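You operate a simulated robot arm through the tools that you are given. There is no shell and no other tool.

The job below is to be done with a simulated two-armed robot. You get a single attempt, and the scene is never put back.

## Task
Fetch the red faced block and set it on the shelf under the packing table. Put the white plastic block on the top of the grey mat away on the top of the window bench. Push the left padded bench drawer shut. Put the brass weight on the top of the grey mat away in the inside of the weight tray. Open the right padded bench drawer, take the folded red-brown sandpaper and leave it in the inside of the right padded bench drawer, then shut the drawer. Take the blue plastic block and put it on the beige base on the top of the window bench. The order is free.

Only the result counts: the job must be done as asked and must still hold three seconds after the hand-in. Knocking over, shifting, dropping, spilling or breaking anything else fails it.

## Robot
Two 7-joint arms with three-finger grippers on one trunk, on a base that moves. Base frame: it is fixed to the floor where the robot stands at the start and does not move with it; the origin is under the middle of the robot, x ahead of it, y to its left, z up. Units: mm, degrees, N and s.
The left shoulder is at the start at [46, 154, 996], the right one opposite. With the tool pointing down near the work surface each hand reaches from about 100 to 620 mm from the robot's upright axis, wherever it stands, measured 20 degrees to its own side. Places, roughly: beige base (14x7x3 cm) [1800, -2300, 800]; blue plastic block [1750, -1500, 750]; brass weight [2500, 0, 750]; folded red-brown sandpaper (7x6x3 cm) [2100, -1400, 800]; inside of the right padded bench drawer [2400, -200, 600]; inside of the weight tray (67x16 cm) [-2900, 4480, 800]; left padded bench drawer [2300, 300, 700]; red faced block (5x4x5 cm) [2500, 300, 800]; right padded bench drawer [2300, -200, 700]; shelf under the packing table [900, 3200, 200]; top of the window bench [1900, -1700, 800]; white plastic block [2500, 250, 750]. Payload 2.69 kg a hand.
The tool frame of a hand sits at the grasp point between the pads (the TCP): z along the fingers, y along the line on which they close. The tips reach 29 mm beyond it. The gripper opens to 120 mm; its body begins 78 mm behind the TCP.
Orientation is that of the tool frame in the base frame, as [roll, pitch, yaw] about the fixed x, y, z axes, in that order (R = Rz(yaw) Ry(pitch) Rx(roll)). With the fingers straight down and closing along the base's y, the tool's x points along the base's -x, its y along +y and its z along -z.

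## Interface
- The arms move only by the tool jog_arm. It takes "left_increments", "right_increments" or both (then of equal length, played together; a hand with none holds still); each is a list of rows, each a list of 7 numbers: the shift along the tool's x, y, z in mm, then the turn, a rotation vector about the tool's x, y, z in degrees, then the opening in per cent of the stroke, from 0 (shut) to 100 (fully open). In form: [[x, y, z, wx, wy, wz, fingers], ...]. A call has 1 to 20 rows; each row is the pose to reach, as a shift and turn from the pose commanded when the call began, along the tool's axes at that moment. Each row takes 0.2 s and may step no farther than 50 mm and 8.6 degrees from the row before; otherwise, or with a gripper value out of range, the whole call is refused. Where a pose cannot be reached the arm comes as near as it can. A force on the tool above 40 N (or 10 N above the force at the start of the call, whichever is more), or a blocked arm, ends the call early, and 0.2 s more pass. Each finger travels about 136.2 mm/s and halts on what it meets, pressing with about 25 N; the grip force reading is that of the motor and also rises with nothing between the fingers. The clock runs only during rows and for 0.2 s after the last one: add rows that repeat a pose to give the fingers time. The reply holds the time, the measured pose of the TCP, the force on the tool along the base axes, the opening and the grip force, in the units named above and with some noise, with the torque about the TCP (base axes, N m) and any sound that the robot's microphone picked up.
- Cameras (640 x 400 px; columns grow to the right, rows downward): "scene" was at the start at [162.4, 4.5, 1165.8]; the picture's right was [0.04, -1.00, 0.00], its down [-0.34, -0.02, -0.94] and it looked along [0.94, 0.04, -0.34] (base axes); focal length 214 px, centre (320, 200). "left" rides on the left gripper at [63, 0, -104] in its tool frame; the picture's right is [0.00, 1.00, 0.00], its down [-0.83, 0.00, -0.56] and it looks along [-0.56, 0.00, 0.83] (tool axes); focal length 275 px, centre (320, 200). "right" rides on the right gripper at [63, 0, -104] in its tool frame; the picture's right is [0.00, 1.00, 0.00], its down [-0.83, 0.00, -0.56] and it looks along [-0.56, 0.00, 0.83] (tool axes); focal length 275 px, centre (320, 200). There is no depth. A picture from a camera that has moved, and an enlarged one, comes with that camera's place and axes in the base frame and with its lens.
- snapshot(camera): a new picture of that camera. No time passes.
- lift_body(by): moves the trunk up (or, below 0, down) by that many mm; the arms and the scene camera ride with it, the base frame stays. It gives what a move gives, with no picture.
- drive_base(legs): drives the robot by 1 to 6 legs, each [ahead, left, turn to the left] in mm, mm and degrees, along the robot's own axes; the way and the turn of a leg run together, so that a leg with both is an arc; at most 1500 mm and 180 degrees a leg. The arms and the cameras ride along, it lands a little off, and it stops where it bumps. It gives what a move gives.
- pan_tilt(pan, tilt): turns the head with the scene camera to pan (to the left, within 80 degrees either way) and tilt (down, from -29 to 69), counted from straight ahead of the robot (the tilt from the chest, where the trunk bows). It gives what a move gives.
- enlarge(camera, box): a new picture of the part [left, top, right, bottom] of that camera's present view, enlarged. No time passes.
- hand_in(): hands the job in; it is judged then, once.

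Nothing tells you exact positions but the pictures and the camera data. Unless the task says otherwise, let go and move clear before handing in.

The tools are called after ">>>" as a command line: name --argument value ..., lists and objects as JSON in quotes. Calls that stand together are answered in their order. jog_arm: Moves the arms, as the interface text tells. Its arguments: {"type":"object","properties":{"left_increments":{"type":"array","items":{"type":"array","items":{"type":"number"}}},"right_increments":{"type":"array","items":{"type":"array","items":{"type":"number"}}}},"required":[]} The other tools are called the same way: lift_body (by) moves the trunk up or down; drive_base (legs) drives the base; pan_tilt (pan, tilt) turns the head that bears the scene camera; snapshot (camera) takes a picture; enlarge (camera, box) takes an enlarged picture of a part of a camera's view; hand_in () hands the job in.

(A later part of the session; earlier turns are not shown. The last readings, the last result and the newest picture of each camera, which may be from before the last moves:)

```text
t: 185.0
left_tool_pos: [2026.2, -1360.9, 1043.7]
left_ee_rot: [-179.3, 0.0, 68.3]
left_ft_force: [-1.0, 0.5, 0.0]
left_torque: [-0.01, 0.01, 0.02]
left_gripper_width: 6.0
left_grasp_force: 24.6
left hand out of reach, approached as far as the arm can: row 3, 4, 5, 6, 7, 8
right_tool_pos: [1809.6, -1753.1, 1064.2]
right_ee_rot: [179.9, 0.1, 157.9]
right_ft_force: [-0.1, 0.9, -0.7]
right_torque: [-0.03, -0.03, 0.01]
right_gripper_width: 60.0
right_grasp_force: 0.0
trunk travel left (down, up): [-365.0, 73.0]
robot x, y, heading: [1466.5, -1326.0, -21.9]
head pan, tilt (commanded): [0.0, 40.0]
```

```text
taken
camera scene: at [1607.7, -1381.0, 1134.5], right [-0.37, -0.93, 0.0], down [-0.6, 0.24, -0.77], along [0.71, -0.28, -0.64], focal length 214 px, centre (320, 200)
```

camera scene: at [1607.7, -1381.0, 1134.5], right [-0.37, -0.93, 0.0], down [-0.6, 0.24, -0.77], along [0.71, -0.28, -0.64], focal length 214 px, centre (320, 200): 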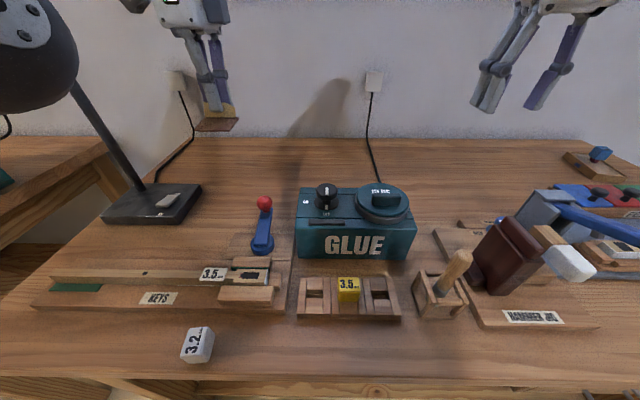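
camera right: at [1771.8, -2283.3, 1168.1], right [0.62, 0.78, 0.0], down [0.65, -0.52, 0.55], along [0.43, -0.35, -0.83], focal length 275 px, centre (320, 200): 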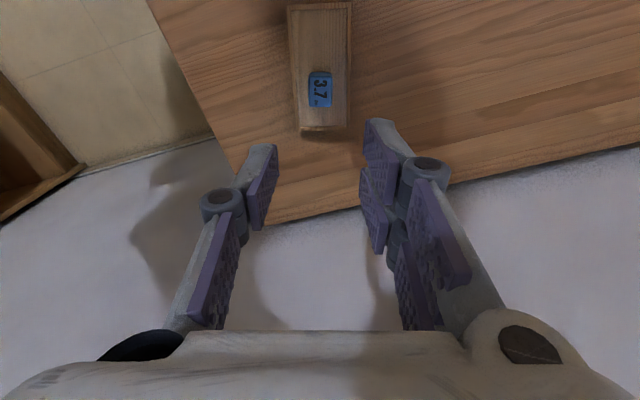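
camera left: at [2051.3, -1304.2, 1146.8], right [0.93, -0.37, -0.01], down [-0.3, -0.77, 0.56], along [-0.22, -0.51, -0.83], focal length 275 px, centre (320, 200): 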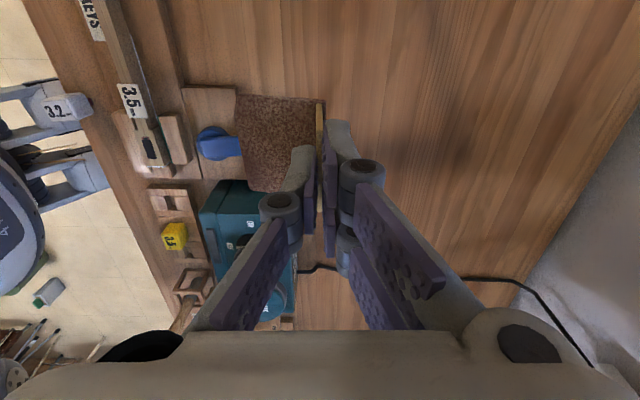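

>>> jog_arm --left_increments '[[-4, -25, 0, 0, 0, 0, 0], [-8, -50, 0, 0, 0, 0, 0], [-12, -75, -5, 0, 0, 0, 0], [-16, -100, -10, 0, 0, 0, 0], [-20, -125, -20, 0, 0, 0, 0], [-24, -150, -30, 0, 0, 0, 0], [-24, -165, -40, 0, 0, 0, 0]]'

>>> snapshot --camera "scene"

```text
t: 186.6
left_tool_pos: [1867.1, -1324.4, 1083.7]
left_ee_rot: [-179.2, -0.1, 68.3]
left_ft_force: [-0.2, -0.8, 1.1]
left_torque: [0.0, -0.03, -0.04]
left_gripper_width: 6.3
left_grasp_force: 25.0
right_tool_pos: [1808.8, -1753.0, 1064.1]
right_ee_rot: [179.8, 0.1, 157.9]
right_ft_force: [0.2, -0.1, -0.2]
right_torque: [-0.02, 0.0, -0.02]
right_gripper_width: 59.9
right_grasp_force: 0.0
trunk travel left (down, up): [-365.0, 73.0]
robot x, y, heading: [1465.6, -1326.2, -21.8]
head pan, tilt (commanded): [0.0, 40.0]
```

```text
taken
camera scene: at [1607.6, -1380.9, 1134.6], right [-0.37, -0.93, 0.0], down [-0.6, 0.24, -0.77], along [0.71, -0.28, -0.64], focal length 214 px, centre (320, 200)
```

scene: 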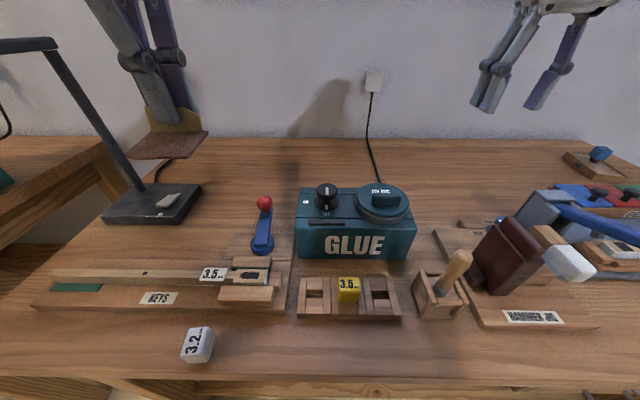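

I'll back off and drive left to stand in front of the open SPARE drawer.

>>> drive_base --legs '[[-400, 0, 0], [0, 1190, 0]]'

>>> jog_arm --left_increments '[[0, 0, 0, 0, 0, -8.3, 0], [0, 0, 0, 0, 0, -16.6, 0], [0, 0, 0, 0, 0, -24.9, 0], [0, 0, 0, 0, 0, -33.2, 0], [0, 0, 0, 0, 0, -41.5, 0], [0, 0, 0, 0, 0, -49.8, 0], [0, 0, 0, 0, 0, -58.1, 0], [0, 0, 0, 0, 0, -66.4, 0], [0, 0, 0, 0, 0, -74.7, 0], [0, 0, 0, 0, 0, -83, 0], [0, 0, 0, 0, 0, -90, 0]]'

>>> pan_tilt --pan 0 --tilt 50

>>> snapshot --camera "scene"

>>> snapshot --camera "left"

```text
t: 197.9
left_tool_pos: [1932.2, -82.9, 1083.1]
left_ee_rot: [-179.1, 0.0, 68.3]
left_ft_force: [-0.7, 0.1, 0.7]
left_torque: [0.01, 0.02, -0.01]
left_gripper_width: 5.9
left_grasp_force: 25.2
right_tool_pos: [1875.0, -509.7, 1063.6]
right_ee_rot: [179.9, 0.2, 158.0]
right_ft_force: [0.0, 0.2, -0.2]
right_torque: [0.05, -0.02, 0.02]
right_gripper_width: 60.1
right_grasp_force: 0.1
trunk travel left (down, up): [-365.0, 73.0]
robot x, y, heading: [1529.4, -83.2, -21.6]
head pan, tilt (commanded): [0.0, 40.0]
```

```text
t: 200.3
left_tool_pos: [1931.8, -82.4, 1082.5]
left_ee_rot: [-179.9, -0.8, 158.6]
left_ft_force: [-0.2, 0.5, 0.8]
left_torque: [-0.01, 0.04, 0.01]
left_gripper_width: 5.9
left_grasp_force: 25.6
right_tool_pos: [1875.9, -510.5, 1062.9]
right_ee_rot: [179.9, 0.2, 157.9]
right_ft_force: [0.3, 0.2, 0.2]
right_torque: [-0.04, -0.01, 0.01]
right_gripper_width: 60.1
right_grasp_force: 0.0
trunk travel left (down, up): [-365.0, 73.0]
robot x, y, heading: [1529.7, -82.7, -21.6]
head pan, tilt (commanded): [0.0, 40.0]
```

```text
t: 201.1
left_tool_pos: [1931.4, -82.4, 1083.9]
left_ee_rot: [180.0, -0.8, 158.3]
left_ft_force: [0.4, 0.2, 0.7]
left_torque: [0.01, 0.02, 0.0]
left_gripper_width: 6.1
left_grasp_force: 25.0
right_tool_pos: [1874.9, -512.4, 1063.4]
right_ee_rot: [179.9, 0.1, 157.9]
right_ft_force: [-0.9, 0.8, 0.7]
right_torque: [-0.02, 0.01, -0.03]
right_gripper_width: 60.0
right_grasp_force: 0.1
trunk travel left (down, up): [-365.0, 73.0]
robot x, y, heading: [1528.8, -88.2, -21.7]
head pan, tilt (commanded): [0.0, 50.0]
```

```text
taken
camera scene: at [1664.9, -136.6, 1120.4], right [-0.37, -0.93, 0.0], down [-0.71, 0.28, -0.64], along [0.6, -0.24, -0.77], focal length 214 px, centre (320, 200)
```

scene: 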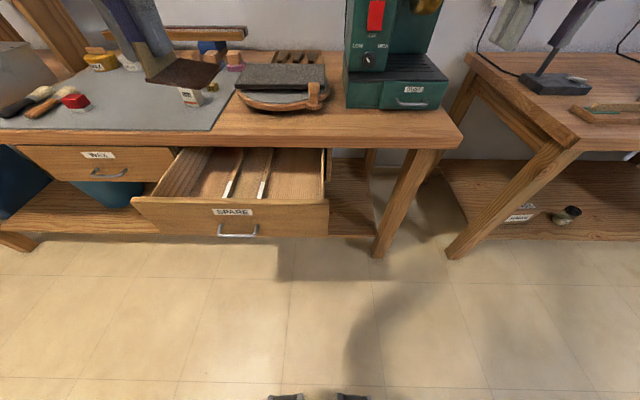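

```text
taken
camera left: at [1874.6, -60.1, 1188.4], right [0.37, 0.93, 0.0], down [0.78, -0.31, 0.54], along [0.51, -0.2, -0.84], focal length 275 px, centre (320, 200)
```

left: 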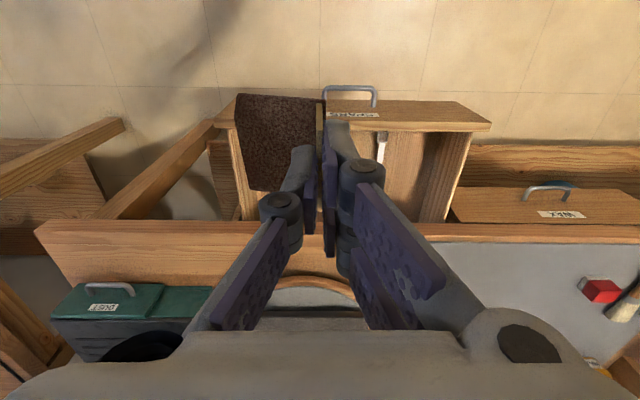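

>>> enlarge --camera "scene" --box '[120, 130, 345, 245]'

```text
2.84 times, centred on (232, 188) of scene
camera zoom: at [1664.9, -136.6, 1120.4], right [-0.37, -0.93, 0.0], down [-0.71, 0.28, -0.64], along [0.6, -0.24, -0.77], focal length 610 px, centre (569, 236)
```

zoom: 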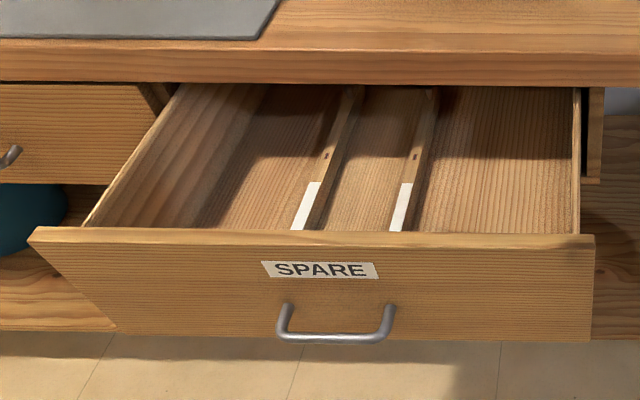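

The SPARE drawer holds two long sticks, leaving free floor on the right (L≈486–652). I'll bring the sandpaper above that right section and check before lowering in.

>>> jog_arm --left_increments '[[-20, -10, 20, 0, 0, 0, 0], [-45, -22, 40, 0, 0, 0, 0], [-75, -35, 65, 0, 0, 0, 0], [-105, -50, 95, 0, 0, 0, 0], [-130, -62, 130, 0, 0, 0, 0], [-143, -67, 170, 0, 0, 0, 0], [-143, -67, 210, 0, 0, 0, 0], [-143, -67, 240, 0, 0, 0, 0], [-143, -67, 240, 0, 0, 0, 0]]'

>>> snapshot --camera "left"

>>> snapshot --camera "scene"

```text
t: 203.1
left_tool_pos: [2038.3, -196.9, 841.6]
left_ee_rot: [179.9, -0.7, 158.3]
left_ft_force: [0.3, 0.5, -0.9]
left_torque: [-0.04, -0.01, -0.02]
left_gripper_width: 5.9
left_grasp_force: 24.8
right_tool_pos: [1876.0, -511.4, 1063.3]
right_ee_rot: [179.9, 0.1, 158.0]
right_ft_force: [-0.3, -0.9, 0.3]
right_torque: [0.0, 0.03, -0.01]
right_gripper_width: 60.0
right_grasp_force: 0.0
trunk travel left (down, up): [-365.0, 73.0]
robot x, y, heading: [1527.6, -83.9, -21.8]
head pan, tilt (commanded): [0.0, 50.0]
```

```text
taken
camera left: at [1980.4, -174.5, 946.7], right [0.37, 0.93, 0.0], down [0.78, -0.31, 0.54], along [0.51, -0.2, -0.84], focal length 275 px, centre (320, 200)
```

left: 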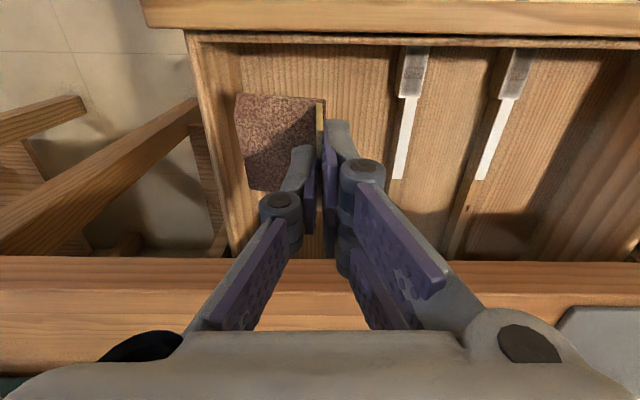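

```text
taken
camera scene: at [1664.8, -136.5, 1120.4], right [-0.37, -0.93, 0.0], down [-0.71, 0.28, -0.64], along [0.6, -0.24, -0.77], focal length 214 px, centre (320, 200)
```

scene: 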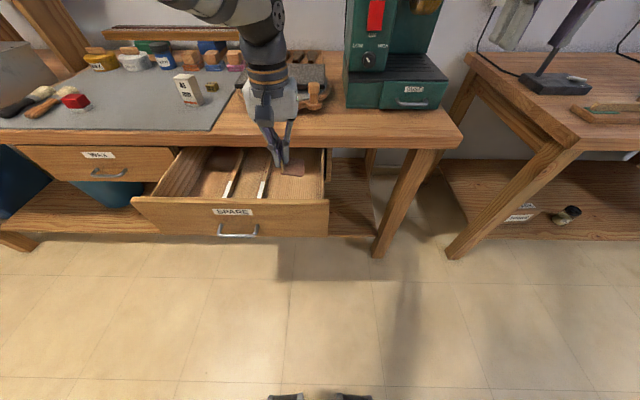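

Clear of the walls and sticks. Lowering into the drawer, 8 mm further forward.

>>> jog_arm --left_increments '[[-4, 0, 20, 0, 0, 0, 0], [-8, 0, 40, 0, 0, 0, 0], [-8, 0, 60, 0, 0, 0, 0], [-8, 0, 80, 0, 0, 0, 0], [-8, 0, 100, 0, 0, 0, 0], [-8, 0, 118, 0, 0, 0, 0], [-8, 0, 118, 0, 0, 0, 0]]'

>>> snapshot --camera "left"

>>> enlarge --camera "scene" --box '[120, 60, 345, 245]'

```text
t: 204.7
left_tool_pos: [2042.3, -197.6, 723.9]
left_ee_rot: [-179.9, -0.7, 158.4]
left_ft_force: [-0.1, -0.5, 0.2]
left_torque: [-0.02, 0.04, -0.01]
left_gripper_width: 6.1
left_grasp_force: 25.3
right_tool_pos: [1874.1, -510.9, 1063.6]
right_ee_rot: [179.8, 0.1, 158.0]
right_ft_force: [-0.4, 0.4, -0.4]
right_torque: [0.02, 0.0, -0.01]
right_gripper_width: 60.1
right_grasp_force: 0.1
trunk travel left (down, up): [-365.0, 73.0]
robot x, y, heading: [1533.0, -83.5, -21.8]
head pan, tilt (commanded): [0.0, 50.0]
```

```text
taken
camera left: at [1986.2, -176.5, 828.7], right [0.37, 0.93, 0.0], down [0.78, -0.31, 0.54], along [0.51, -0.2, -0.84], focal length 275 px, centre (320, 200)
```

left: 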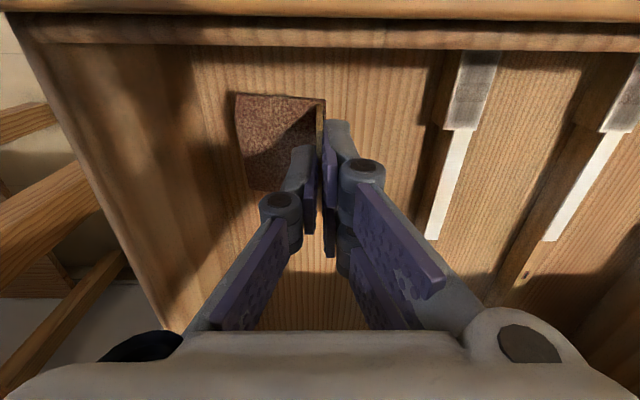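

```text
2.16 times, centred on (232, 152) of scene
camera zoom: at [1664.9, -136.5, 1120.4], right [-0.37, -0.93, 0.0], down [-0.71, 0.28, -0.64], along [0.6, -0.24, -0.77], focal length 464 px, centre (509, 303)
```

zoom: 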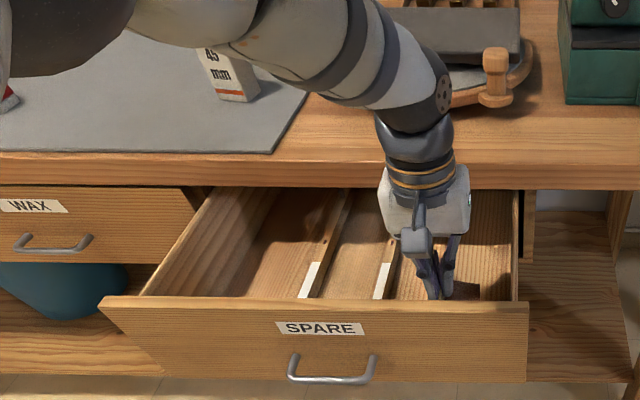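

>>> jog_arm --left_increments '[[0, 0, 5, 0, 0, 0, 0], [0, 0, 10, 0, 0, 0, 0], [0, 0, 15, 0, 0, 0, 0]]'

>>> jog_arm --left_increments '[[0, 0, 3, 0, 0, 0, 0], [0, 0, 6, 0, 0, 0, 0]]'

>>> snapshot --camera "left"

```text
t: 205.4
left_tool_pos: [2043.4, -198.3, 708.2]
left_ee_rot: [179.9, -0.7, 158.4]
left_ft_force: [-0.3, 0.2, -0.4]
left_torque: [0.0, -0.03, 0.01]
left_gripper_width: 6.2
left_grasp_force: 24.6
right_tool_pos: [1875.5, -510.9, 1064.0]
right_ee_rot: [179.9, 0.2, 158.1]
right_ft_force: [-0.8, 0.5, 0.1]
right_torque: [0.0, -0.02, 0.02]
right_gripper_width: 60.0
right_grasp_force: 0.1
trunk travel left (down, up): [-365.0, 73.0]
robot x, y, heading: [1528.4, -81.3, -21.7]
head pan, tilt (commanded): [0.0, 50.0]
```

```text
t: 206.1
left_tool_pos: [2043.7, -198.0, 702.9]
left_ee_rot: [-180.0, -0.9, 158.4]
left_ft_force: [-0.9, -0.1, -0.7]
left_torque: [0.02, -0.02, 0.03]
left_gripper_width: 6.1
left_grasp_force: 24.6
right_tool_pos: [1874.4, -512.4, 1062.8]
right_ee_rot: [179.9, 0.1, 158.0]
right_ft_force: [0.1, -1.0, 0.2]
right_torque: [0.0, -0.02, 0.02]
right_gripper_width: 60.1
right_grasp_force: 0.0
trunk travel left (down, up): [-365.0, 73.0]
robot x, y, heading: [1527.8, -81.3, -21.7]
head pan, tilt (commanded): [0.0, 50.0]
```

```text
taken
camera left: at [1985.7, -175.8, 807.3], right [0.37, 0.93, 0.0], down [0.78, -0.31, 0.54], along [0.51, -0.2, -0.84], focal length 275 px, centre (320, 200)
```

left: 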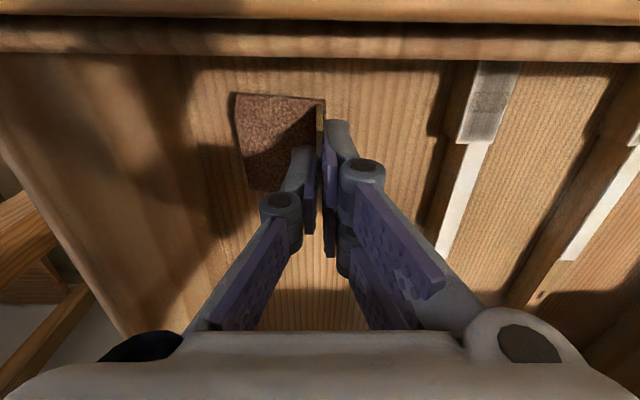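

>>> jog_arm --left_increments '[[0, 0, 2, 0, 0, 0, 0], [0, 0, 4, 0, 0, 0, 0]]'

>>> jog_arm --left_increments '[[0, 0, 2, 0, 0, 0, 0], [0, 0, 4, 0, 0, 0, 0]]'

>>> jog_arm --left_increments '[[0, 0, 2, 0, 0, 0, 0], [0, 0, 4, 0, 0, 0, 0]]'

>>> snapshot --camera "left"

```text
t: 206.7
left_tool_pos: [2043.1, -198.2, 698.0]
left_ee_rot: [180.0, -0.8, 158.4]
left_ft_force: [0.3, 0.0, 0.4]
left_torque: [-0.01, 0.02, 0.02]
left_gripper_width: 6.0
left_grasp_force: 24.9
right_tool_pos: [1875.3, -510.8, 1064.3]
right_ee_rot: [179.9, 0.1, 158.0]
right_ft_force: [-0.6, -0.7, -0.1]
right_torque: [-0.02, -0.02, -0.02]
right_gripper_width: 60.1
right_grasp_force: 0.0
trunk travel left (down, up): [-365.0, 73.0]
robot x, y, heading: [1526.7, -80.9, -21.9]
head pan, tilt (commanded): [0.0, 50.0]
```

```text
t: 207.2
left_tool_pos: [2042.9, -197.6, 695.3]
left_ee_rot: [180.0, -0.8, 158.4]
left_ft_force: [0.1, 0.1, 0.7]
left_torque: [-0.01, 0.02, -0.05]
left_gripper_width: 5.9
left_grasp_force: 25.1
right_tool_pos: [1874.4, -510.9, 1064.0]
right_ee_rot: [179.9, 0.0, 157.9]
right_ft_force: [-0.9, 0.0, -0.2]
right_torque: [-0.01, 0.0, -0.03]
right_gripper_width: 60.0
right_grasp_force: 0.0
trunk travel left (down, up): [-365.0, 73.0]
robot x, y, heading: [1529.3, -83.9, -21.7]
head pan, tilt (commanded): [0.0, 50.0]
```

```text
t: 207.8
left_tool_pos: [2042.0, -199.5, 691.0]
left_ee_rot: [-179.9, -0.9, 158.4]
left_ft_force: [-0.5, -0.6, -0.8]
left_torque: [0.0, 0.0, 0.01]
left_gripper_width: 5.9
left_grasp_force: 24.6
right_tool_pos: [1874.8, -511.5, 1062.5]
right_ee_rot: [179.9, 0.1, 158.0]
right_ft_force: [-0.6, -0.4, -1.1]
right_torque: [-0.02, -0.01, -0.01]
right_gripper_width: 60.2
right_grasp_force: 0.1
trunk travel left (down, up): [-365.0, 73.0]
robot x, y, heading: [1528.3, -80.3, -21.5]
head pan, tilt (commanded): [0.0, 50.0]
```

```text
taken
camera left: at [1985.5, -176.3, 795.3], right [0.37, 0.93, 0.0], down [0.78, -0.31, 0.54], along [0.51, -0.2, -0.84], focal length 275 px, centre (320, 200)
```

left: 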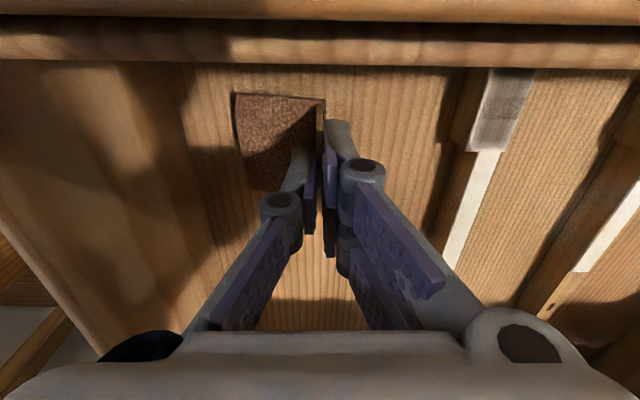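

>>> jog_arm --left_increments '[[0, 0, 1.5, 0, 0, 0, 0], [0, 0, 3, 0, 0, 0, 0]]'

>>> jog_arm --left_increments '[[0, 0, 1.5, 0, 0, 0, 0], [0, 0, 3, 0, 0, 0, 0]]'

>>> enlarge --camera "left" --box '[180, 60, 420, 210]'

>>> enlarge --camera "scene" --box '[260, 120, 345, 215]'

```text
t: 208.4
left_tool_pos: [2042.8, -199.0, 687.4]
left_ee_rot: [-179.9, -0.7, 158.4]
left_ft_force: [0.6, -0.1, 0.4]
left_torque: [0.02, -0.02, -0.01]
left_gripper_width: 5.9
left_grasp_force: 25.1
right_tool_pos: [1875.5, -511.9, 1063.4]
right_ee_rot: [179.9, 0.1, 158.0]
right_ft_force: [-0.5, 0.3, 0.1]
right_torque: [0.0, -0.04, 0.0]
right_gripper_width: 60.2
right_grasp_force: 0.0
trunk travel left (down, up): [-365.0, 73.0]
robot x, y, heading: [1528.3, -78.0, -21.5]
head pan, tilt (commanded): [0.0, 50.0]
```

```text
t: 209.1
left_tool_pos: [2042.8, -198.2, 684.2]
left_ee_rot: [-180.0, -0.8, 158.4]
left_ft_force: [-0.9, -0.5, -0.3]
left_torque: [-0.02, -0.05, -0.04]
left_gripper_width: 6.2
left_grasp_force: 25.1
right_tool_pos: [1875.0, -512.1, 1064.3]
right_ee_rot: [179.9, 0.1, 158.0]
right_ft_force: [0.1, 0.4, 0.3]
right_torque: [-0.01, 0.03, -0.01]
right_gripper_width: 59.9
right_grasp_force: 0.1
trunk travel left (down, up): [-365.0, 73.0]
robot x, y, heading: [1529.5, -82.8, -21.5]
head pan, tilt (commanded): [0.0, 50.0]
```

```text
2.67 times, centred on (300, 135) of left
camera zoom: at [1985.5, -175.6, 789.4], right [0.37, 0.93, 0.0], down [0.78, -0.31, 0.54], along [0.51, -0.2, -0.84], focal length 734 px, centre (373, 373)
```

zoom: 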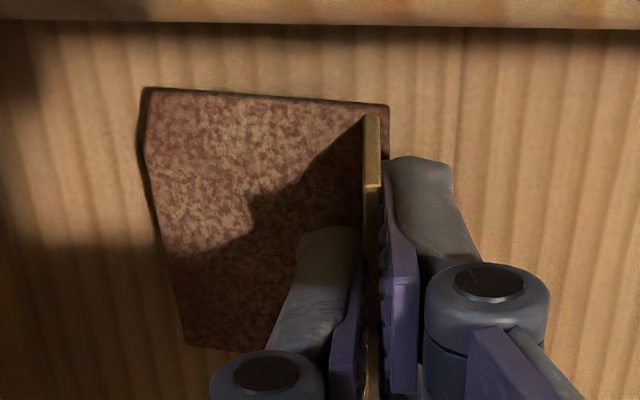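

```text
4.21 times, centred on (302, 168) of scene
camera zoom: at [1664.9, -136.6, 1120.4], right [-0.37, -0.93, 0.0], down [-0.71, 0.28, -0.64], along [0.6, -0.24, -0.77], focal length 903 px, centre (394, 337)
```

zoom: 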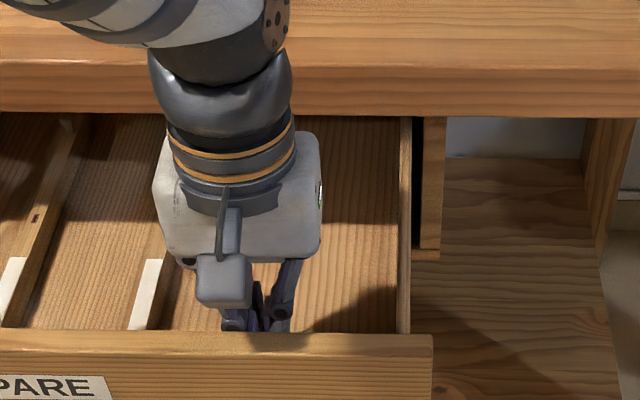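

>>> jog_arm --left_increments '[[0, 0, 1.5, 0, 0, 0, 0], [0, 0, 3, 0, 0, 0, 0]]'

>>> jog_arm --left_increments '[[0, 0, 1, 0, 0, 0, 0], [0, 0, 2, 0, 0, 0, 0]]'

>>> enlarge --camera "left" --box '[180, 60, 420, 210]'

```text
t: 209.7
left_tool_pos: [2042.6, -197.4, 682.1]
left_ee_rot: [180.0, -0.8, 158.3]
left_ft_force: [-1.6, -0.7, -0.5]
left_torque: [0.01, 0.0, 0.0]
left_gripper_width: 6.1
left_grasp_force: 25.1
right_tool_pos: [1875.3, -512.2, 1063.4]
right_ee_rot: [180.0, 0.1, 158.0]
right_ft_force: [1.1, -0.3, -0.3]
right_torque: [0.01, 0.0, -0.02]
right_gripper_width: 59.8
right_grasp_force: 0.1
trunk travel left (down, up): [-365.0, 73.0]
robot x, y, heading: [1529.8, -80.3, -21.8]
head pan, tilt (commanded): [0.0, 50.0]
```

```text
t: 210.2
left_tool_pos: [2043.0, -198.8, 680.1]
left_ee_rot: [180.0, -0.8, 158.5]
left_ft_force: [0.0, -0.3, 0.3]
left_torque: [0.01, -0.03, 0.0]
left_gripper_width: 5.9
left_grasp_force: 24.7
right_tool_pos: [1874.0, -511.3, 1063.2]
right_ee_rot: [179.8, 0.1, 157.9]
right_ft_force: [0.6, -0.5, 0.1]
right_torque: [0.01, 0.01, -0.02]
right_gripper_width: 60.2
right_grasp_force: 0.0
trunk travel left (down, up): [-365.0, 73.0]
robot x, y, heading: [1530.9, -84.7, -21.7]
head pan, tilt (commanded): [0.0, 50.0]
```

```text
2.67 times, centred on (300, 135) of left
camera zoom: at [1985.4, -176.0, 784.6], right [0.37, 0.93, 0.0], down [0.78, -0.31, 0.54], along [0.51, -0.2, -0.84], focal length 734 px, centre (373, 373)
```

zoom: 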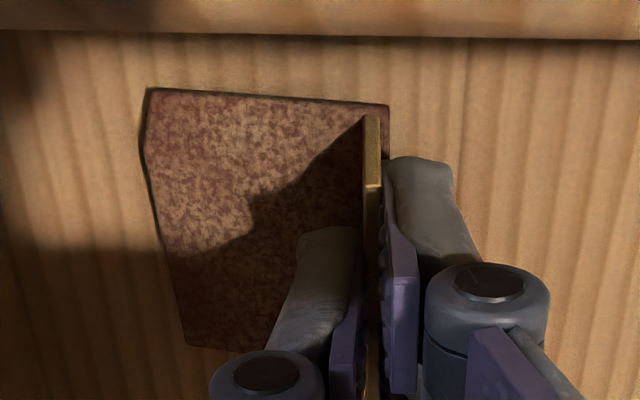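

>>> jog_arm --left_increments '[[0, 0, 1, 0, 0, 0, 0], [0, 0, 1.5, 0, 0, 0, 0], [0, 0, 1.5, 0, 0, 0, 8], [0, 0, 1.5, 0, 0, 0, 14], [0, 0, 1.5, 0, 0, 0, 20], [0, 0, 1.5, 0, 0, 0, 20]]'

>>> enlarge --camera "left" --box '[180, 60, 420, 210]'

```text
t: 211.7
left_tool_pos: [2041.8, -198.0, 678.8]
left_ee_rot: [-180.0, -0.8, 158.5]
left_ft_force: [0.7, 0.3, -0.9]
left_torque: [-0.03, 0.01, 0.01]
left_gripper_width: 23.8
left_grasp_force: 0.1
right_tool_pos: [1875.2, -511.6, 1064.3]
right_ee_rot: [179.9, 0.1, 158.0]
right_ft_force: [0.2, -0.1, -0.7]
right_torque: [0.03, 0.02, -0.01]
right_gripper_width: 60.0
right_grasp_force: 0.0
trunk travel left (down, up): [-365.0, 73.0]
robot x, y, heading: [1532.0, -84.9, -21.8]
head pan, tilt (commanded): [0.0, 50.0]
```

```text
2.67 times, centred on (300, 135) of left
camera zoom: at [1985.0, -175.8, 782.9], right [0.37, 0.93, 0.0], down [0.78, -0.31, 0.54], along [0.51, -0.2, -0.84], focal length 734 px, centre (373, 373)
```

zoom: 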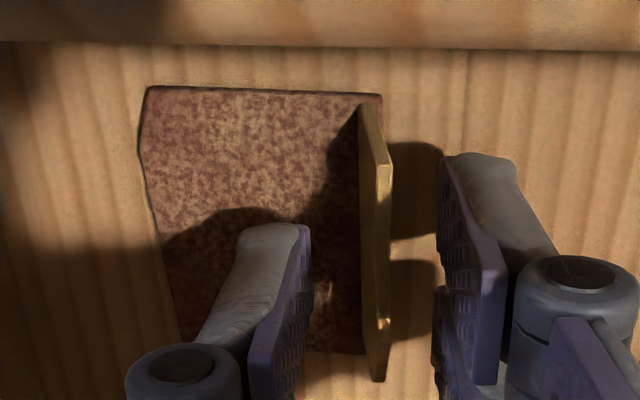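

Released; the sandpaper rests flat in the drawer. Raising the hand straight up.

>>> jog_arm --left_increments '[[0, 0, -10, 0, 0, 0, 20], [0, 0, -30, 0, 0, 0, 20], [0, 0, -60, 0, 0, 0, 20], [0, 0, -100, 0, 0, 0, 20], [0, 0, -140, 0, 0, 0, 20], [0, 0, -180, 0, 0, 0, 20], [0, 0, -220, 0, 0, 0, 20], [0, 0, -250, 0, 0, 0, 20]]'

>>> snapshot --camera "left"

>>> snapshot --camera "scene"

```text
t: 213.4
left_tool_pos: [2044.1, -199.4, 928.0]
left_ee_rot: [179.9, -0.9, 158.4]
left_ft_force: [1.0, -0.1, -0.1]
left_torque: [0.02, 0.01, 0.01]
left_gripper_width: 24.3
left_grasp_force: 0.1
right_tool_pos: [1875.1, -510.8, 1063.4]
right_ee_rot: [180.0, 0.1, 158.0]
right_ft_force: [0.0, 0.1, 0.3]
right_torque: [-0.02, 0.0, -0.01]
right_gripper_width: 60.0
right_grasp_force: 0.0
trunk travel left (down, up): [-365.0, 73.0]
robot x, y, heading: [1527.4, -84.4, -21.8]
head pan, tilt (commanded): [0.0, 50.0]
```

```text
taken
camera left: at [1987.8, -177.4, 1033.2], right [0.37, 0.93, 0.0], down [0.78, -0.31, 0.54], along [0.5, -0.2, -0.84], focal length 275 px, centre (320, 200)
```

left: 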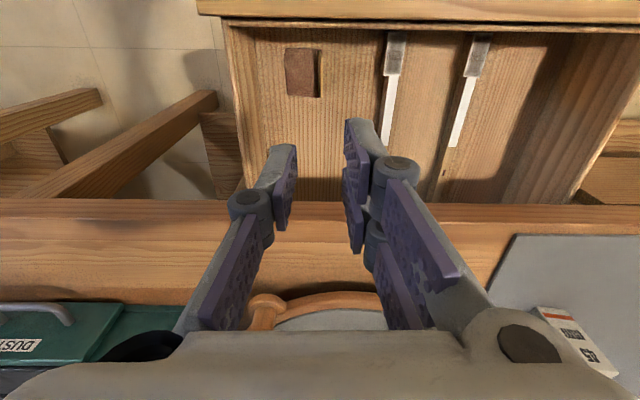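

```text
taken
camera scene: at [1664.8, -136.5, 1120.4], right [-0.37, -0.93, 0.0], down [-0.71, 0.28, -0.64], along [0.6, -0.24, -0.77], focal length 214 px, centre (320, 200)
```

scene: 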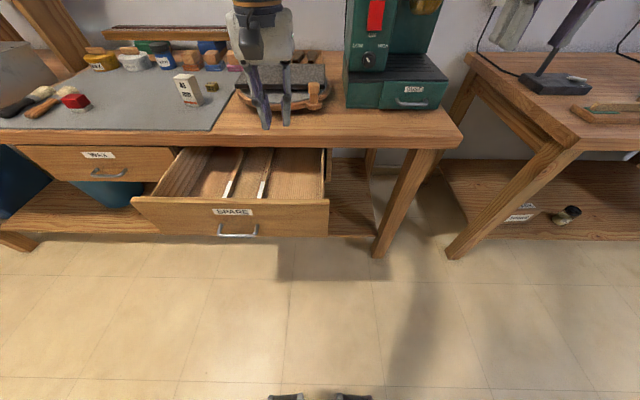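

The sandpaper lies in the drawer. Now I'll back off, align with the SPARE handle, and tilt the left hand forward to push the drawer shut.

>>> drive_base --legs '[[-280, 119, 0]]'

>>> jog_arm --left_increments '[[0, 0, 0, 0, -8, 0, 40], [0, 0, 5, 0, -16, 0, 60], [0, 0, 10, 0, -24, 0, 80], [0, 0, 15, 0, -32, 0, 100], [0, 0, 20, 0, -40, 0, 100], [0, 0, 30, 0, -48, 0, 100], [0, 0, 40, 0, -56, 0, 100], [0, 0, 50, 0, -64, 0, 100], [0, 0, 60, 0, -70, 0, 100]]'

>>> snapshot --camera "left"

>>> snapshot --camera "scene"

```text
t: 215.5
left_tool_pos: [1827.6, 14.1, 927.8]
left_ee_rot: [180.0, -0.8, 158.4]
left_ft_force: [0.2, 0.7, 0.4]
left_torque: [-0.02, -0.03, 0.01]
left_gripper_width: 24.0
left_grasp_force: 0.1
right_tool_pos: [1656.3, -297.5, 1063.6]
right_ee_rot: [179.9, 0.1, 158.0]
right_ft_force: [-0.7, -0.2, -0.4]
right_torque: [-0.02, -0.04, -0.01]
right_gripper_width: 59.8
right_grasp_force: 0.1
trunk travel left (down, up): [-365.0, 73.0]
robot x, y, heading: [1310.4, 129.3, -21.7]
head pan, tilt (commanded): [0.0, 50.0]
```

```text
t: 217.5
left_tool_pos: [1825.7, 14.9, 867.7]
left_ee_rot: [-179.7, 69.3, 158.6]
left_ft_force: [-0.2, -0.3, 0.0]
left_torque: [-0.01, -0.02, 0.02]
left_gripper_width: 120.1
left_grasp_force: 0.1
left hand out of reach, approached as far as the arm can: row 2
right_tool_pos: [1657.6, -297.2, 1063.6]
right_ee_rot: [180.0, 0.1, 158.0]
right_ft_force: [-0.7, -0.2, -0.5]
right_torque: [-0.03, 0.02, 0.0]
right_gripper_width: 59.9
right_grasp_force: 0.0
trunk travel left (down, up): [-365.0, 73.0]
robot x, y, heading: [1311.7, 130.0, -21.7]
head pan, tilt (commanded): [0.0, 50.0]
```

```text
taken
camera left: at [1715.3, 58.9, 845.1], right [0.37, 0.93, 0.0], down [-0.21, 0.08, 0.97], along [0.9, -0.36, 0.23], focal length 275 px, centre (320, 200)
```

left: 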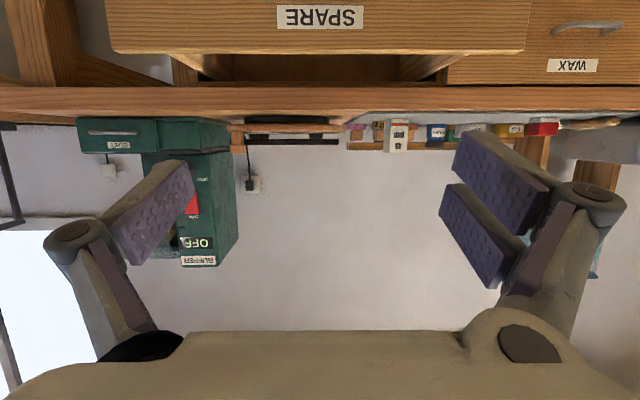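

```text
taken
camera scene: at [1447.6, 77.5, 1120.3], right [-0.37, -0.93, 0.0], down [-0.71, 0.28, -0.64], along [0.6, -0.24, -0.77], focal length 214 px, centre (320, 200)
```

scene: 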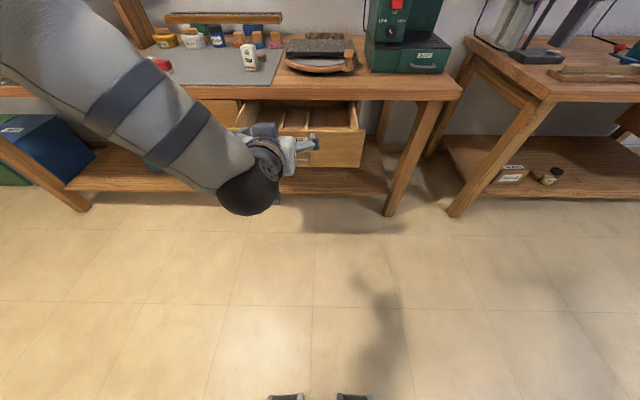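

Aligned with the drawer's centre. Lowering the hand straight down to handle height.

>>> jog_arm --left_increments '[[33, 0, 12.5, 0, 0, 0, 100], [66, 0, 25, 0, 0, 0, 100], [100, 0, 37.7, 0, 0, 0, 100], [133, 0, 50, 0, 0, 0, 100], [166.4, 0, 62.8, 0, 0, 0, 100], [166.4, 0, 62.8, 0, 0, 0, 100]]'

>>> snapshot --camera "left"

>>> snapshot --camera "scene"

```text
t: 218.9
left_tool_pos: [1826.8, 13.9, 690.7]
left_ee_rot: [-179.9, 69.2, 158.5]
left_ft_force: [-0.4, 0.8, -0.1]
left_torque: [0.03, 0.01, 0.0]
left_gripper_width: 119.8
left_grasp_force: 0.1
right_tool_pos: [1657.3, -297.6, 1063.7]
right_ee_rot: [179.9, 0.1, 158.0]
right_ft_force: [0.0, -0.1, 0.2]
right_torque: [0.0, -0.01, -0.01]
right_gripper_width: 59.8
right_grasp_force: 0.1
trunk travel left (down, up): [-365.0, 73.0]
robot x, y, heading: [1313.5, 127.2, -21.7]
head pan, tilt (commanded): [0.0, 50.0]
```

```text
taken
camera left: at [1715.4, 57.8, 667.8], right [0.37, 0.93, 0.0], down [-0.21, 0.08, 0.97], along [0.91, -0.36, 0.22], focal length 275 px, centre (320, 200)
```

left: 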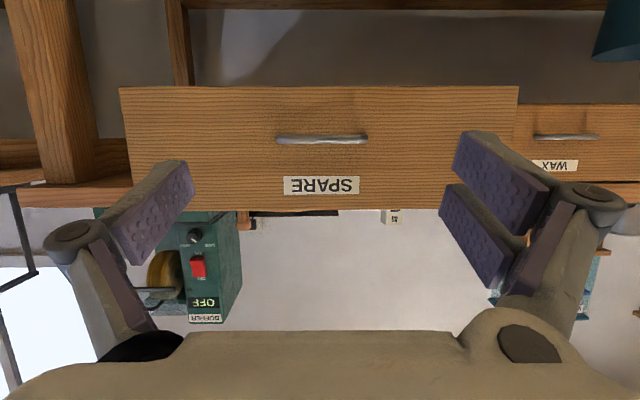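

```text
taken
camera scene: at [1447.2, 77.7, 1120.4], right [-0.37, -0.93, 0.0], down [-0.71, 0.28, -0.64], along [0.6, -0.24, -0.77], focal length 214 px, centre (320, 200)
```

scene: 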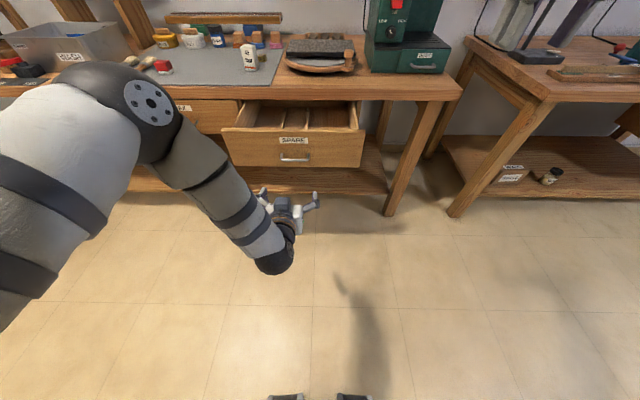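

The handle is centred between the fingers. Driving forward to make contact, then pushing the drawer shut in steps.

>>> drive_base --legs '[[140, 0, 0]]'

>>> snapshot --camera "left"

>>> snapshot --camera "scene"

```text
t: 220.2
left_tool_pos: [1956.9, -38.1, 690.5]
left_ee_rot: [179.9, 69.1, 158.2]
left_ft_force: [0.2, -0.1, -0.4]
left_torque: [-0.01, 0.01, 0.02]
left_gripper_width: 120.0
left_grasp_force: 0.0
right_tool_pos: [1786.4, -349.6, 1062.9]
right_ee_rot: [179.9, 0.1, 157.9]
right_ft_force: [-0.6, 0.9, -1.8]
right_torque: [0.05, 0.03, -0.04]
right_gripper_width: 59.9
right_grasp_force: 0.1
trunk travel left (down, up): [-365.0, 73.0]
robot x, y, heading: [1439.7, 81.6, -22.1]
head pan, tilt (commanded): [0.0, 50.0]
```

```text
taken
camera left: at [1845.5, 5.3, 667.7], right [0.37, 0.93, 0.0], down [-0.21, 0.08, 0.97], along [0.9, -0.36, 0.22], focal length 275 px, centre (320, 200)
```

left: 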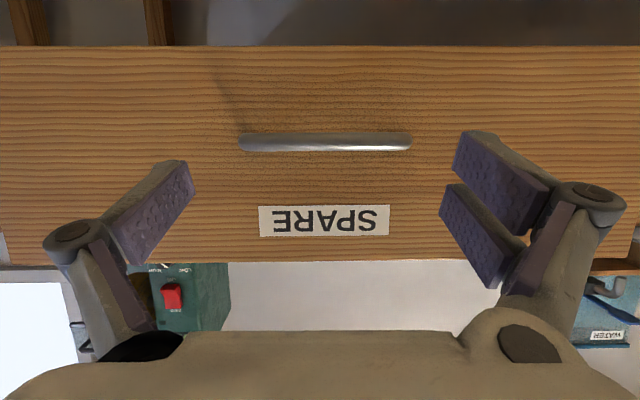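

```text
taken
camera scene: at [1577.8, 25.4, 1120.2], right [-0.37, -0.93, 0.0], down [-0.71, 0.28, -0.64], along [0.6, -0.24, -0.77], focal length 214 px, centre (320, 200)
```

scene: 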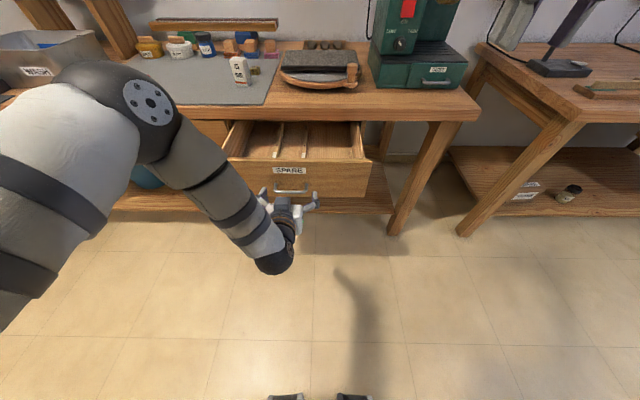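

>>> drive_base --legs '[[60, -2, 0]]'

>>> snapshot --camera "left"

>>> drive_base --legs '[[60, 0, 0]]'

>>> snapshot --camera "left"

>>> snapshot --camera "scene"

```text
t: 221.2
left_tool_pos: [2011.3, -63.3, 689.5]
left_ee_rot: [179.9, 69.0, 158.3]
left_ft_force: [0.1, 0.3, -0.3]
left_torque: [0.05, -0.02, 0.03]
left_gripper_width: 120.0
left_grasp_force: 0.0
right_tool_pos: [1842.8, -373.4, 1063.5]
right_ee_rot: [179.9, 0.1, 157.9]
right_ft_force: [0.9, -0.5, -0.9]
right_torque: [0.01, 0.05, 0.0]
right_gripper_width: 60.1
right_grasp_force: 0.0
trunk travel left (down, up): [-365.0, 73.0]
robot x, y, heading: [1499.3, 55.7, -21.6]
head pan, tilt (commanded): [0.0, 50.0]
```

```text
taken
camera left: at [1900.0, -18.5, 667.7], right [0.37, 0.93, 0.0], down [-0.21, 0.08, 0.97], along [0.9, -0.36, 0.22], focal length 275 px, centre (320, 200)
```

left: 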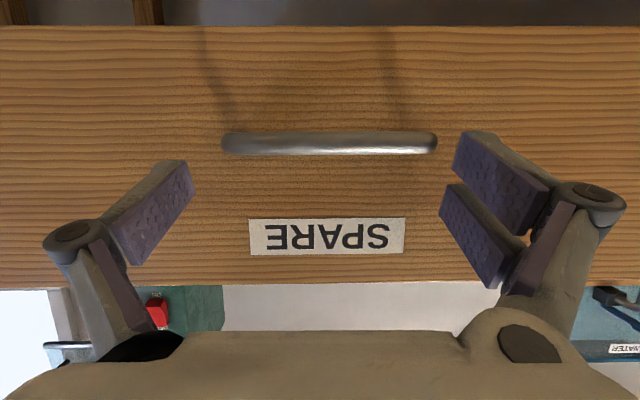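

```text
t: 222.2
left_tool_pos: [2067.0, -84.3, 690.2]
left_ee_rot: [180.0, 69.1, 158.3]
left_ft_force: [0.1, -0.6, -0.3]
left_torque: [0.03, 0.01, 0.04]
left_gripper_width: 119.7
left_grasp_force: 0.1
right_tool_pos: [1897.8, -395.5, 1062.7]
right_ee_rot: [180.0, 0.0, 157.9]
right_ft_force: [0.3, 0.4, -0.5]
right_torque: [0.02, 0.01, 0.01]
right_gripper_width: 60.0
right_grasp_force: 0.1
trunk travel left (down, up): [-365.0, 73.0]
robot x, y, heading: [1546.1, 32.4, -21.9]
head pan, tilt (commanded): [0.0, 50.0]
```

```text
taken
camera left: at [1955.6, -40.6, 667.6], right [0.37, 0.93, 0.0], down [-0.21, 0.08, 0.97], along [0.9, -0.36, 0.22], focal length 275 px, centre (320, 200)
```

left: 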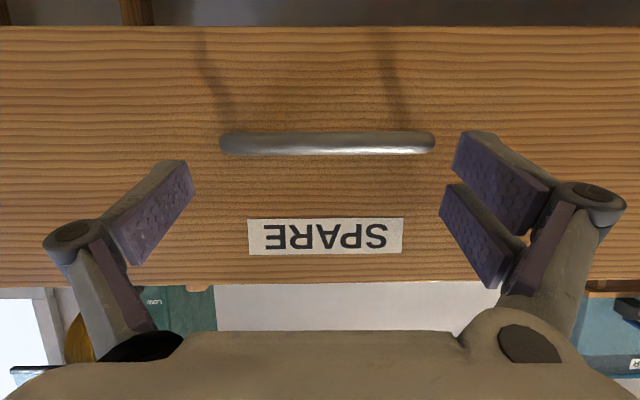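

```text
taken
camera scene: at [1687.9, -20.7, 1120.2], right [-0.37, -0.93, 0.0], down [-0.71, 0.28, -0.64], along [0.6, -0.24, -0.77], focal length 214 px, centre (320, 200)
```

scene: 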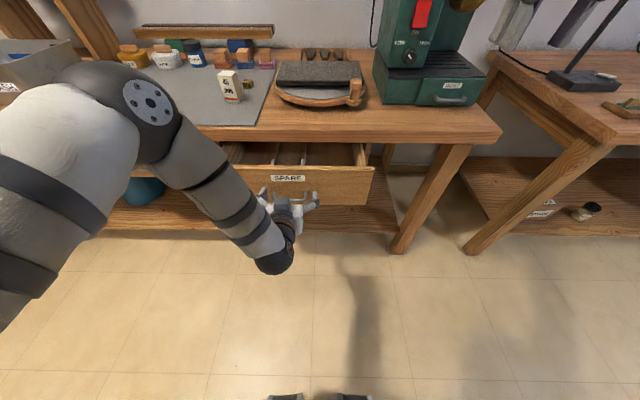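

>>> drive_base --legs '[[60, 0, 0]]'

>>> drive_base --legs '[[25, 0, 0]]'

>>> snapshot --camera "left"

>>> snapshot --camera "scene"

```text
t: 223.2
left_tool_pos: [2123.2, -107.8, 689.5]
left_ee_rot: [179.9, 69.1, 158.2]
left_ft_force: [0.6, 0.2, 0.0]
left_torque: [0.05, -0.01, 0.01]
left_gripper_width: 120.1
left_grasp_force: 0.0
right_tool_pos: [1952.4, -417.0, 1063.3]
right_ee_rot: [179.8, -0.1, 157.9]
right_ft_force: [1.2, 0.3, -0.8]
right_torque: [0.03, 0.04, 0.0]
right_gripper_width: 60.0
right_grasp_force: 0.1
trunk travel left (down, up): [-365.0, 73.0]
robot x, y, heading: [1605.6, 12.5, -21.7]
head pan, tilt (commanded): [0.0, 50.0]
```

```text
t: 224.0
left_tool_pos: [2144.4, -115.9, 690.3]
left_ee_rot: [179.9, 69.1, 158.3]
left_ft_force: [0.6, -0.7, -0.6]
left_torque: [0.03, -0.02, 0.03]
left_gripper_width: 120.0
left_grasp_force: 0.0
right_tool_pos: [1976.1, -425.6, 1062.6]
right_ee_rot: [180.0, 0.0, 157.9]
right_ft_force: [1.1, -0.3, 0.2]
right_torque: [0.03, 0.04, -0.04]
right_gripper_width: 60.1
right_grasp_force: 0.0
trunk travel left (down, up): [-365.0, 73.0]
robot x, y, heading: [1630.1, 0.2, -22.0]
head pan, tilt (commanded): [0.0, 50.0]
```

```text
taken
camera left: at [2034.0, -71.9, 667.6], right [0.37, 0.93, 0.0], down [-0.21, 0.08, 0.97], along [0.9, -0.36, 0.22], focal length 275 px, centre (320, 200)
```

left: 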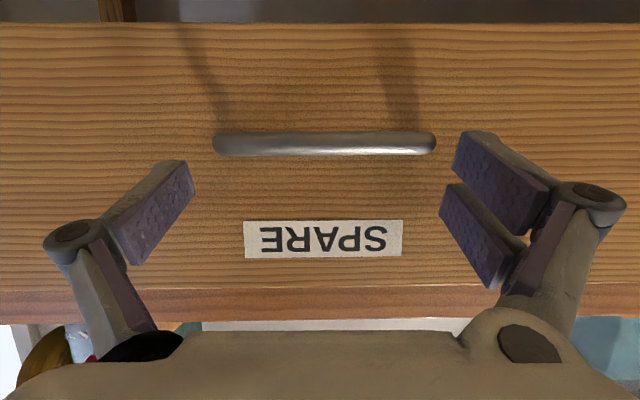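

```text
taken
camera scene: at [1766.3, -51.9, 1120.2], right [-0.37, -0.93, 0.0], down [-0.71, 0.28, -0.64], along [0.6, -0.24, -0.77], focal length 214 px, centre (320, 200)
```

scene: 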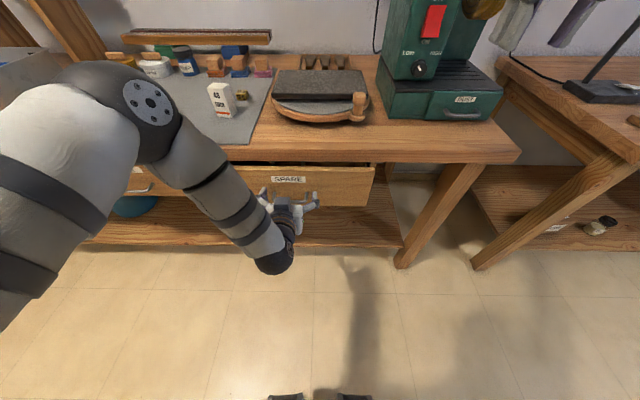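

>>> drive_base --legs '[[20, 0, 0]]'

>>> snapshot --camera "left"

>>> enlarge --camera "scene" --box '[120, 130, 400, 220]'

```text
t: 224.8
left_tool_pos: [2165.0, -122.5, 690.4]
left_ee_rot: [179.9, 69.2, 158.2]
left_ft_force: [0.2, 0.5, -0.5]
left_torque: [0.03, 0.01, 0.01]
left_gripper_width: 120.1
left_grasp_force: 0.1
right_tool_pos: [1995.1, -434.9, 1063.0]
right_ee_rot: [179.9, 0.0, 157.9]
right_ft_force: [-0.2, 0.3, -0.9]
right_torque: [0.02, 0.05, 0.0]
right_gripper_width: 59.9
right_grasp_force: 0.0
trunk travel left (down, up): [-365.0, 73.0]
robot x, y, heading: [1647.1, -5.6, -21.9]
head pan, tilt (commanded): [0.0, 50.0]
```

```text
taken
camera left: at [2052.2, -79.3, 667.7], right [0.37, 0.93, 0.0], down [-0.21, 0.08, 0.97], along [0.9, -0.36, 0.22], focal length 275 px, centre (320, 200)
```

left: 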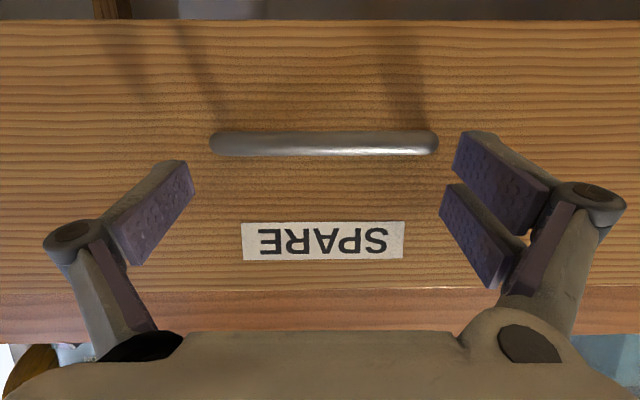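

```text
2.29 times, centred on (260, 175) of scene
camera zoom: at [1784.4, -59.2, 1120.2], right [-0.37, -0.93, 0.0], down [-0.71, 0.28, -0.64], along [0.6, -0.24, -0.77], focal length 490 px, centre (457, 257)
```

zoom: 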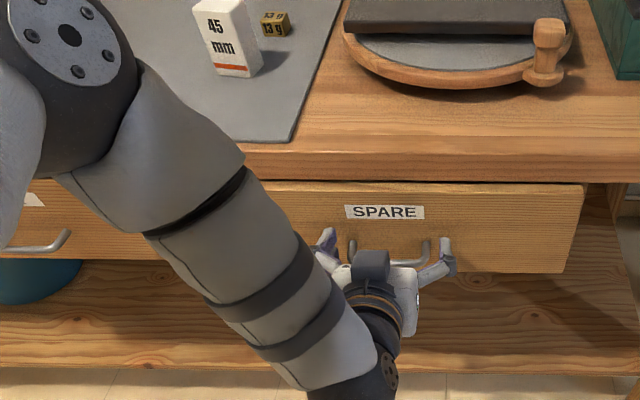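

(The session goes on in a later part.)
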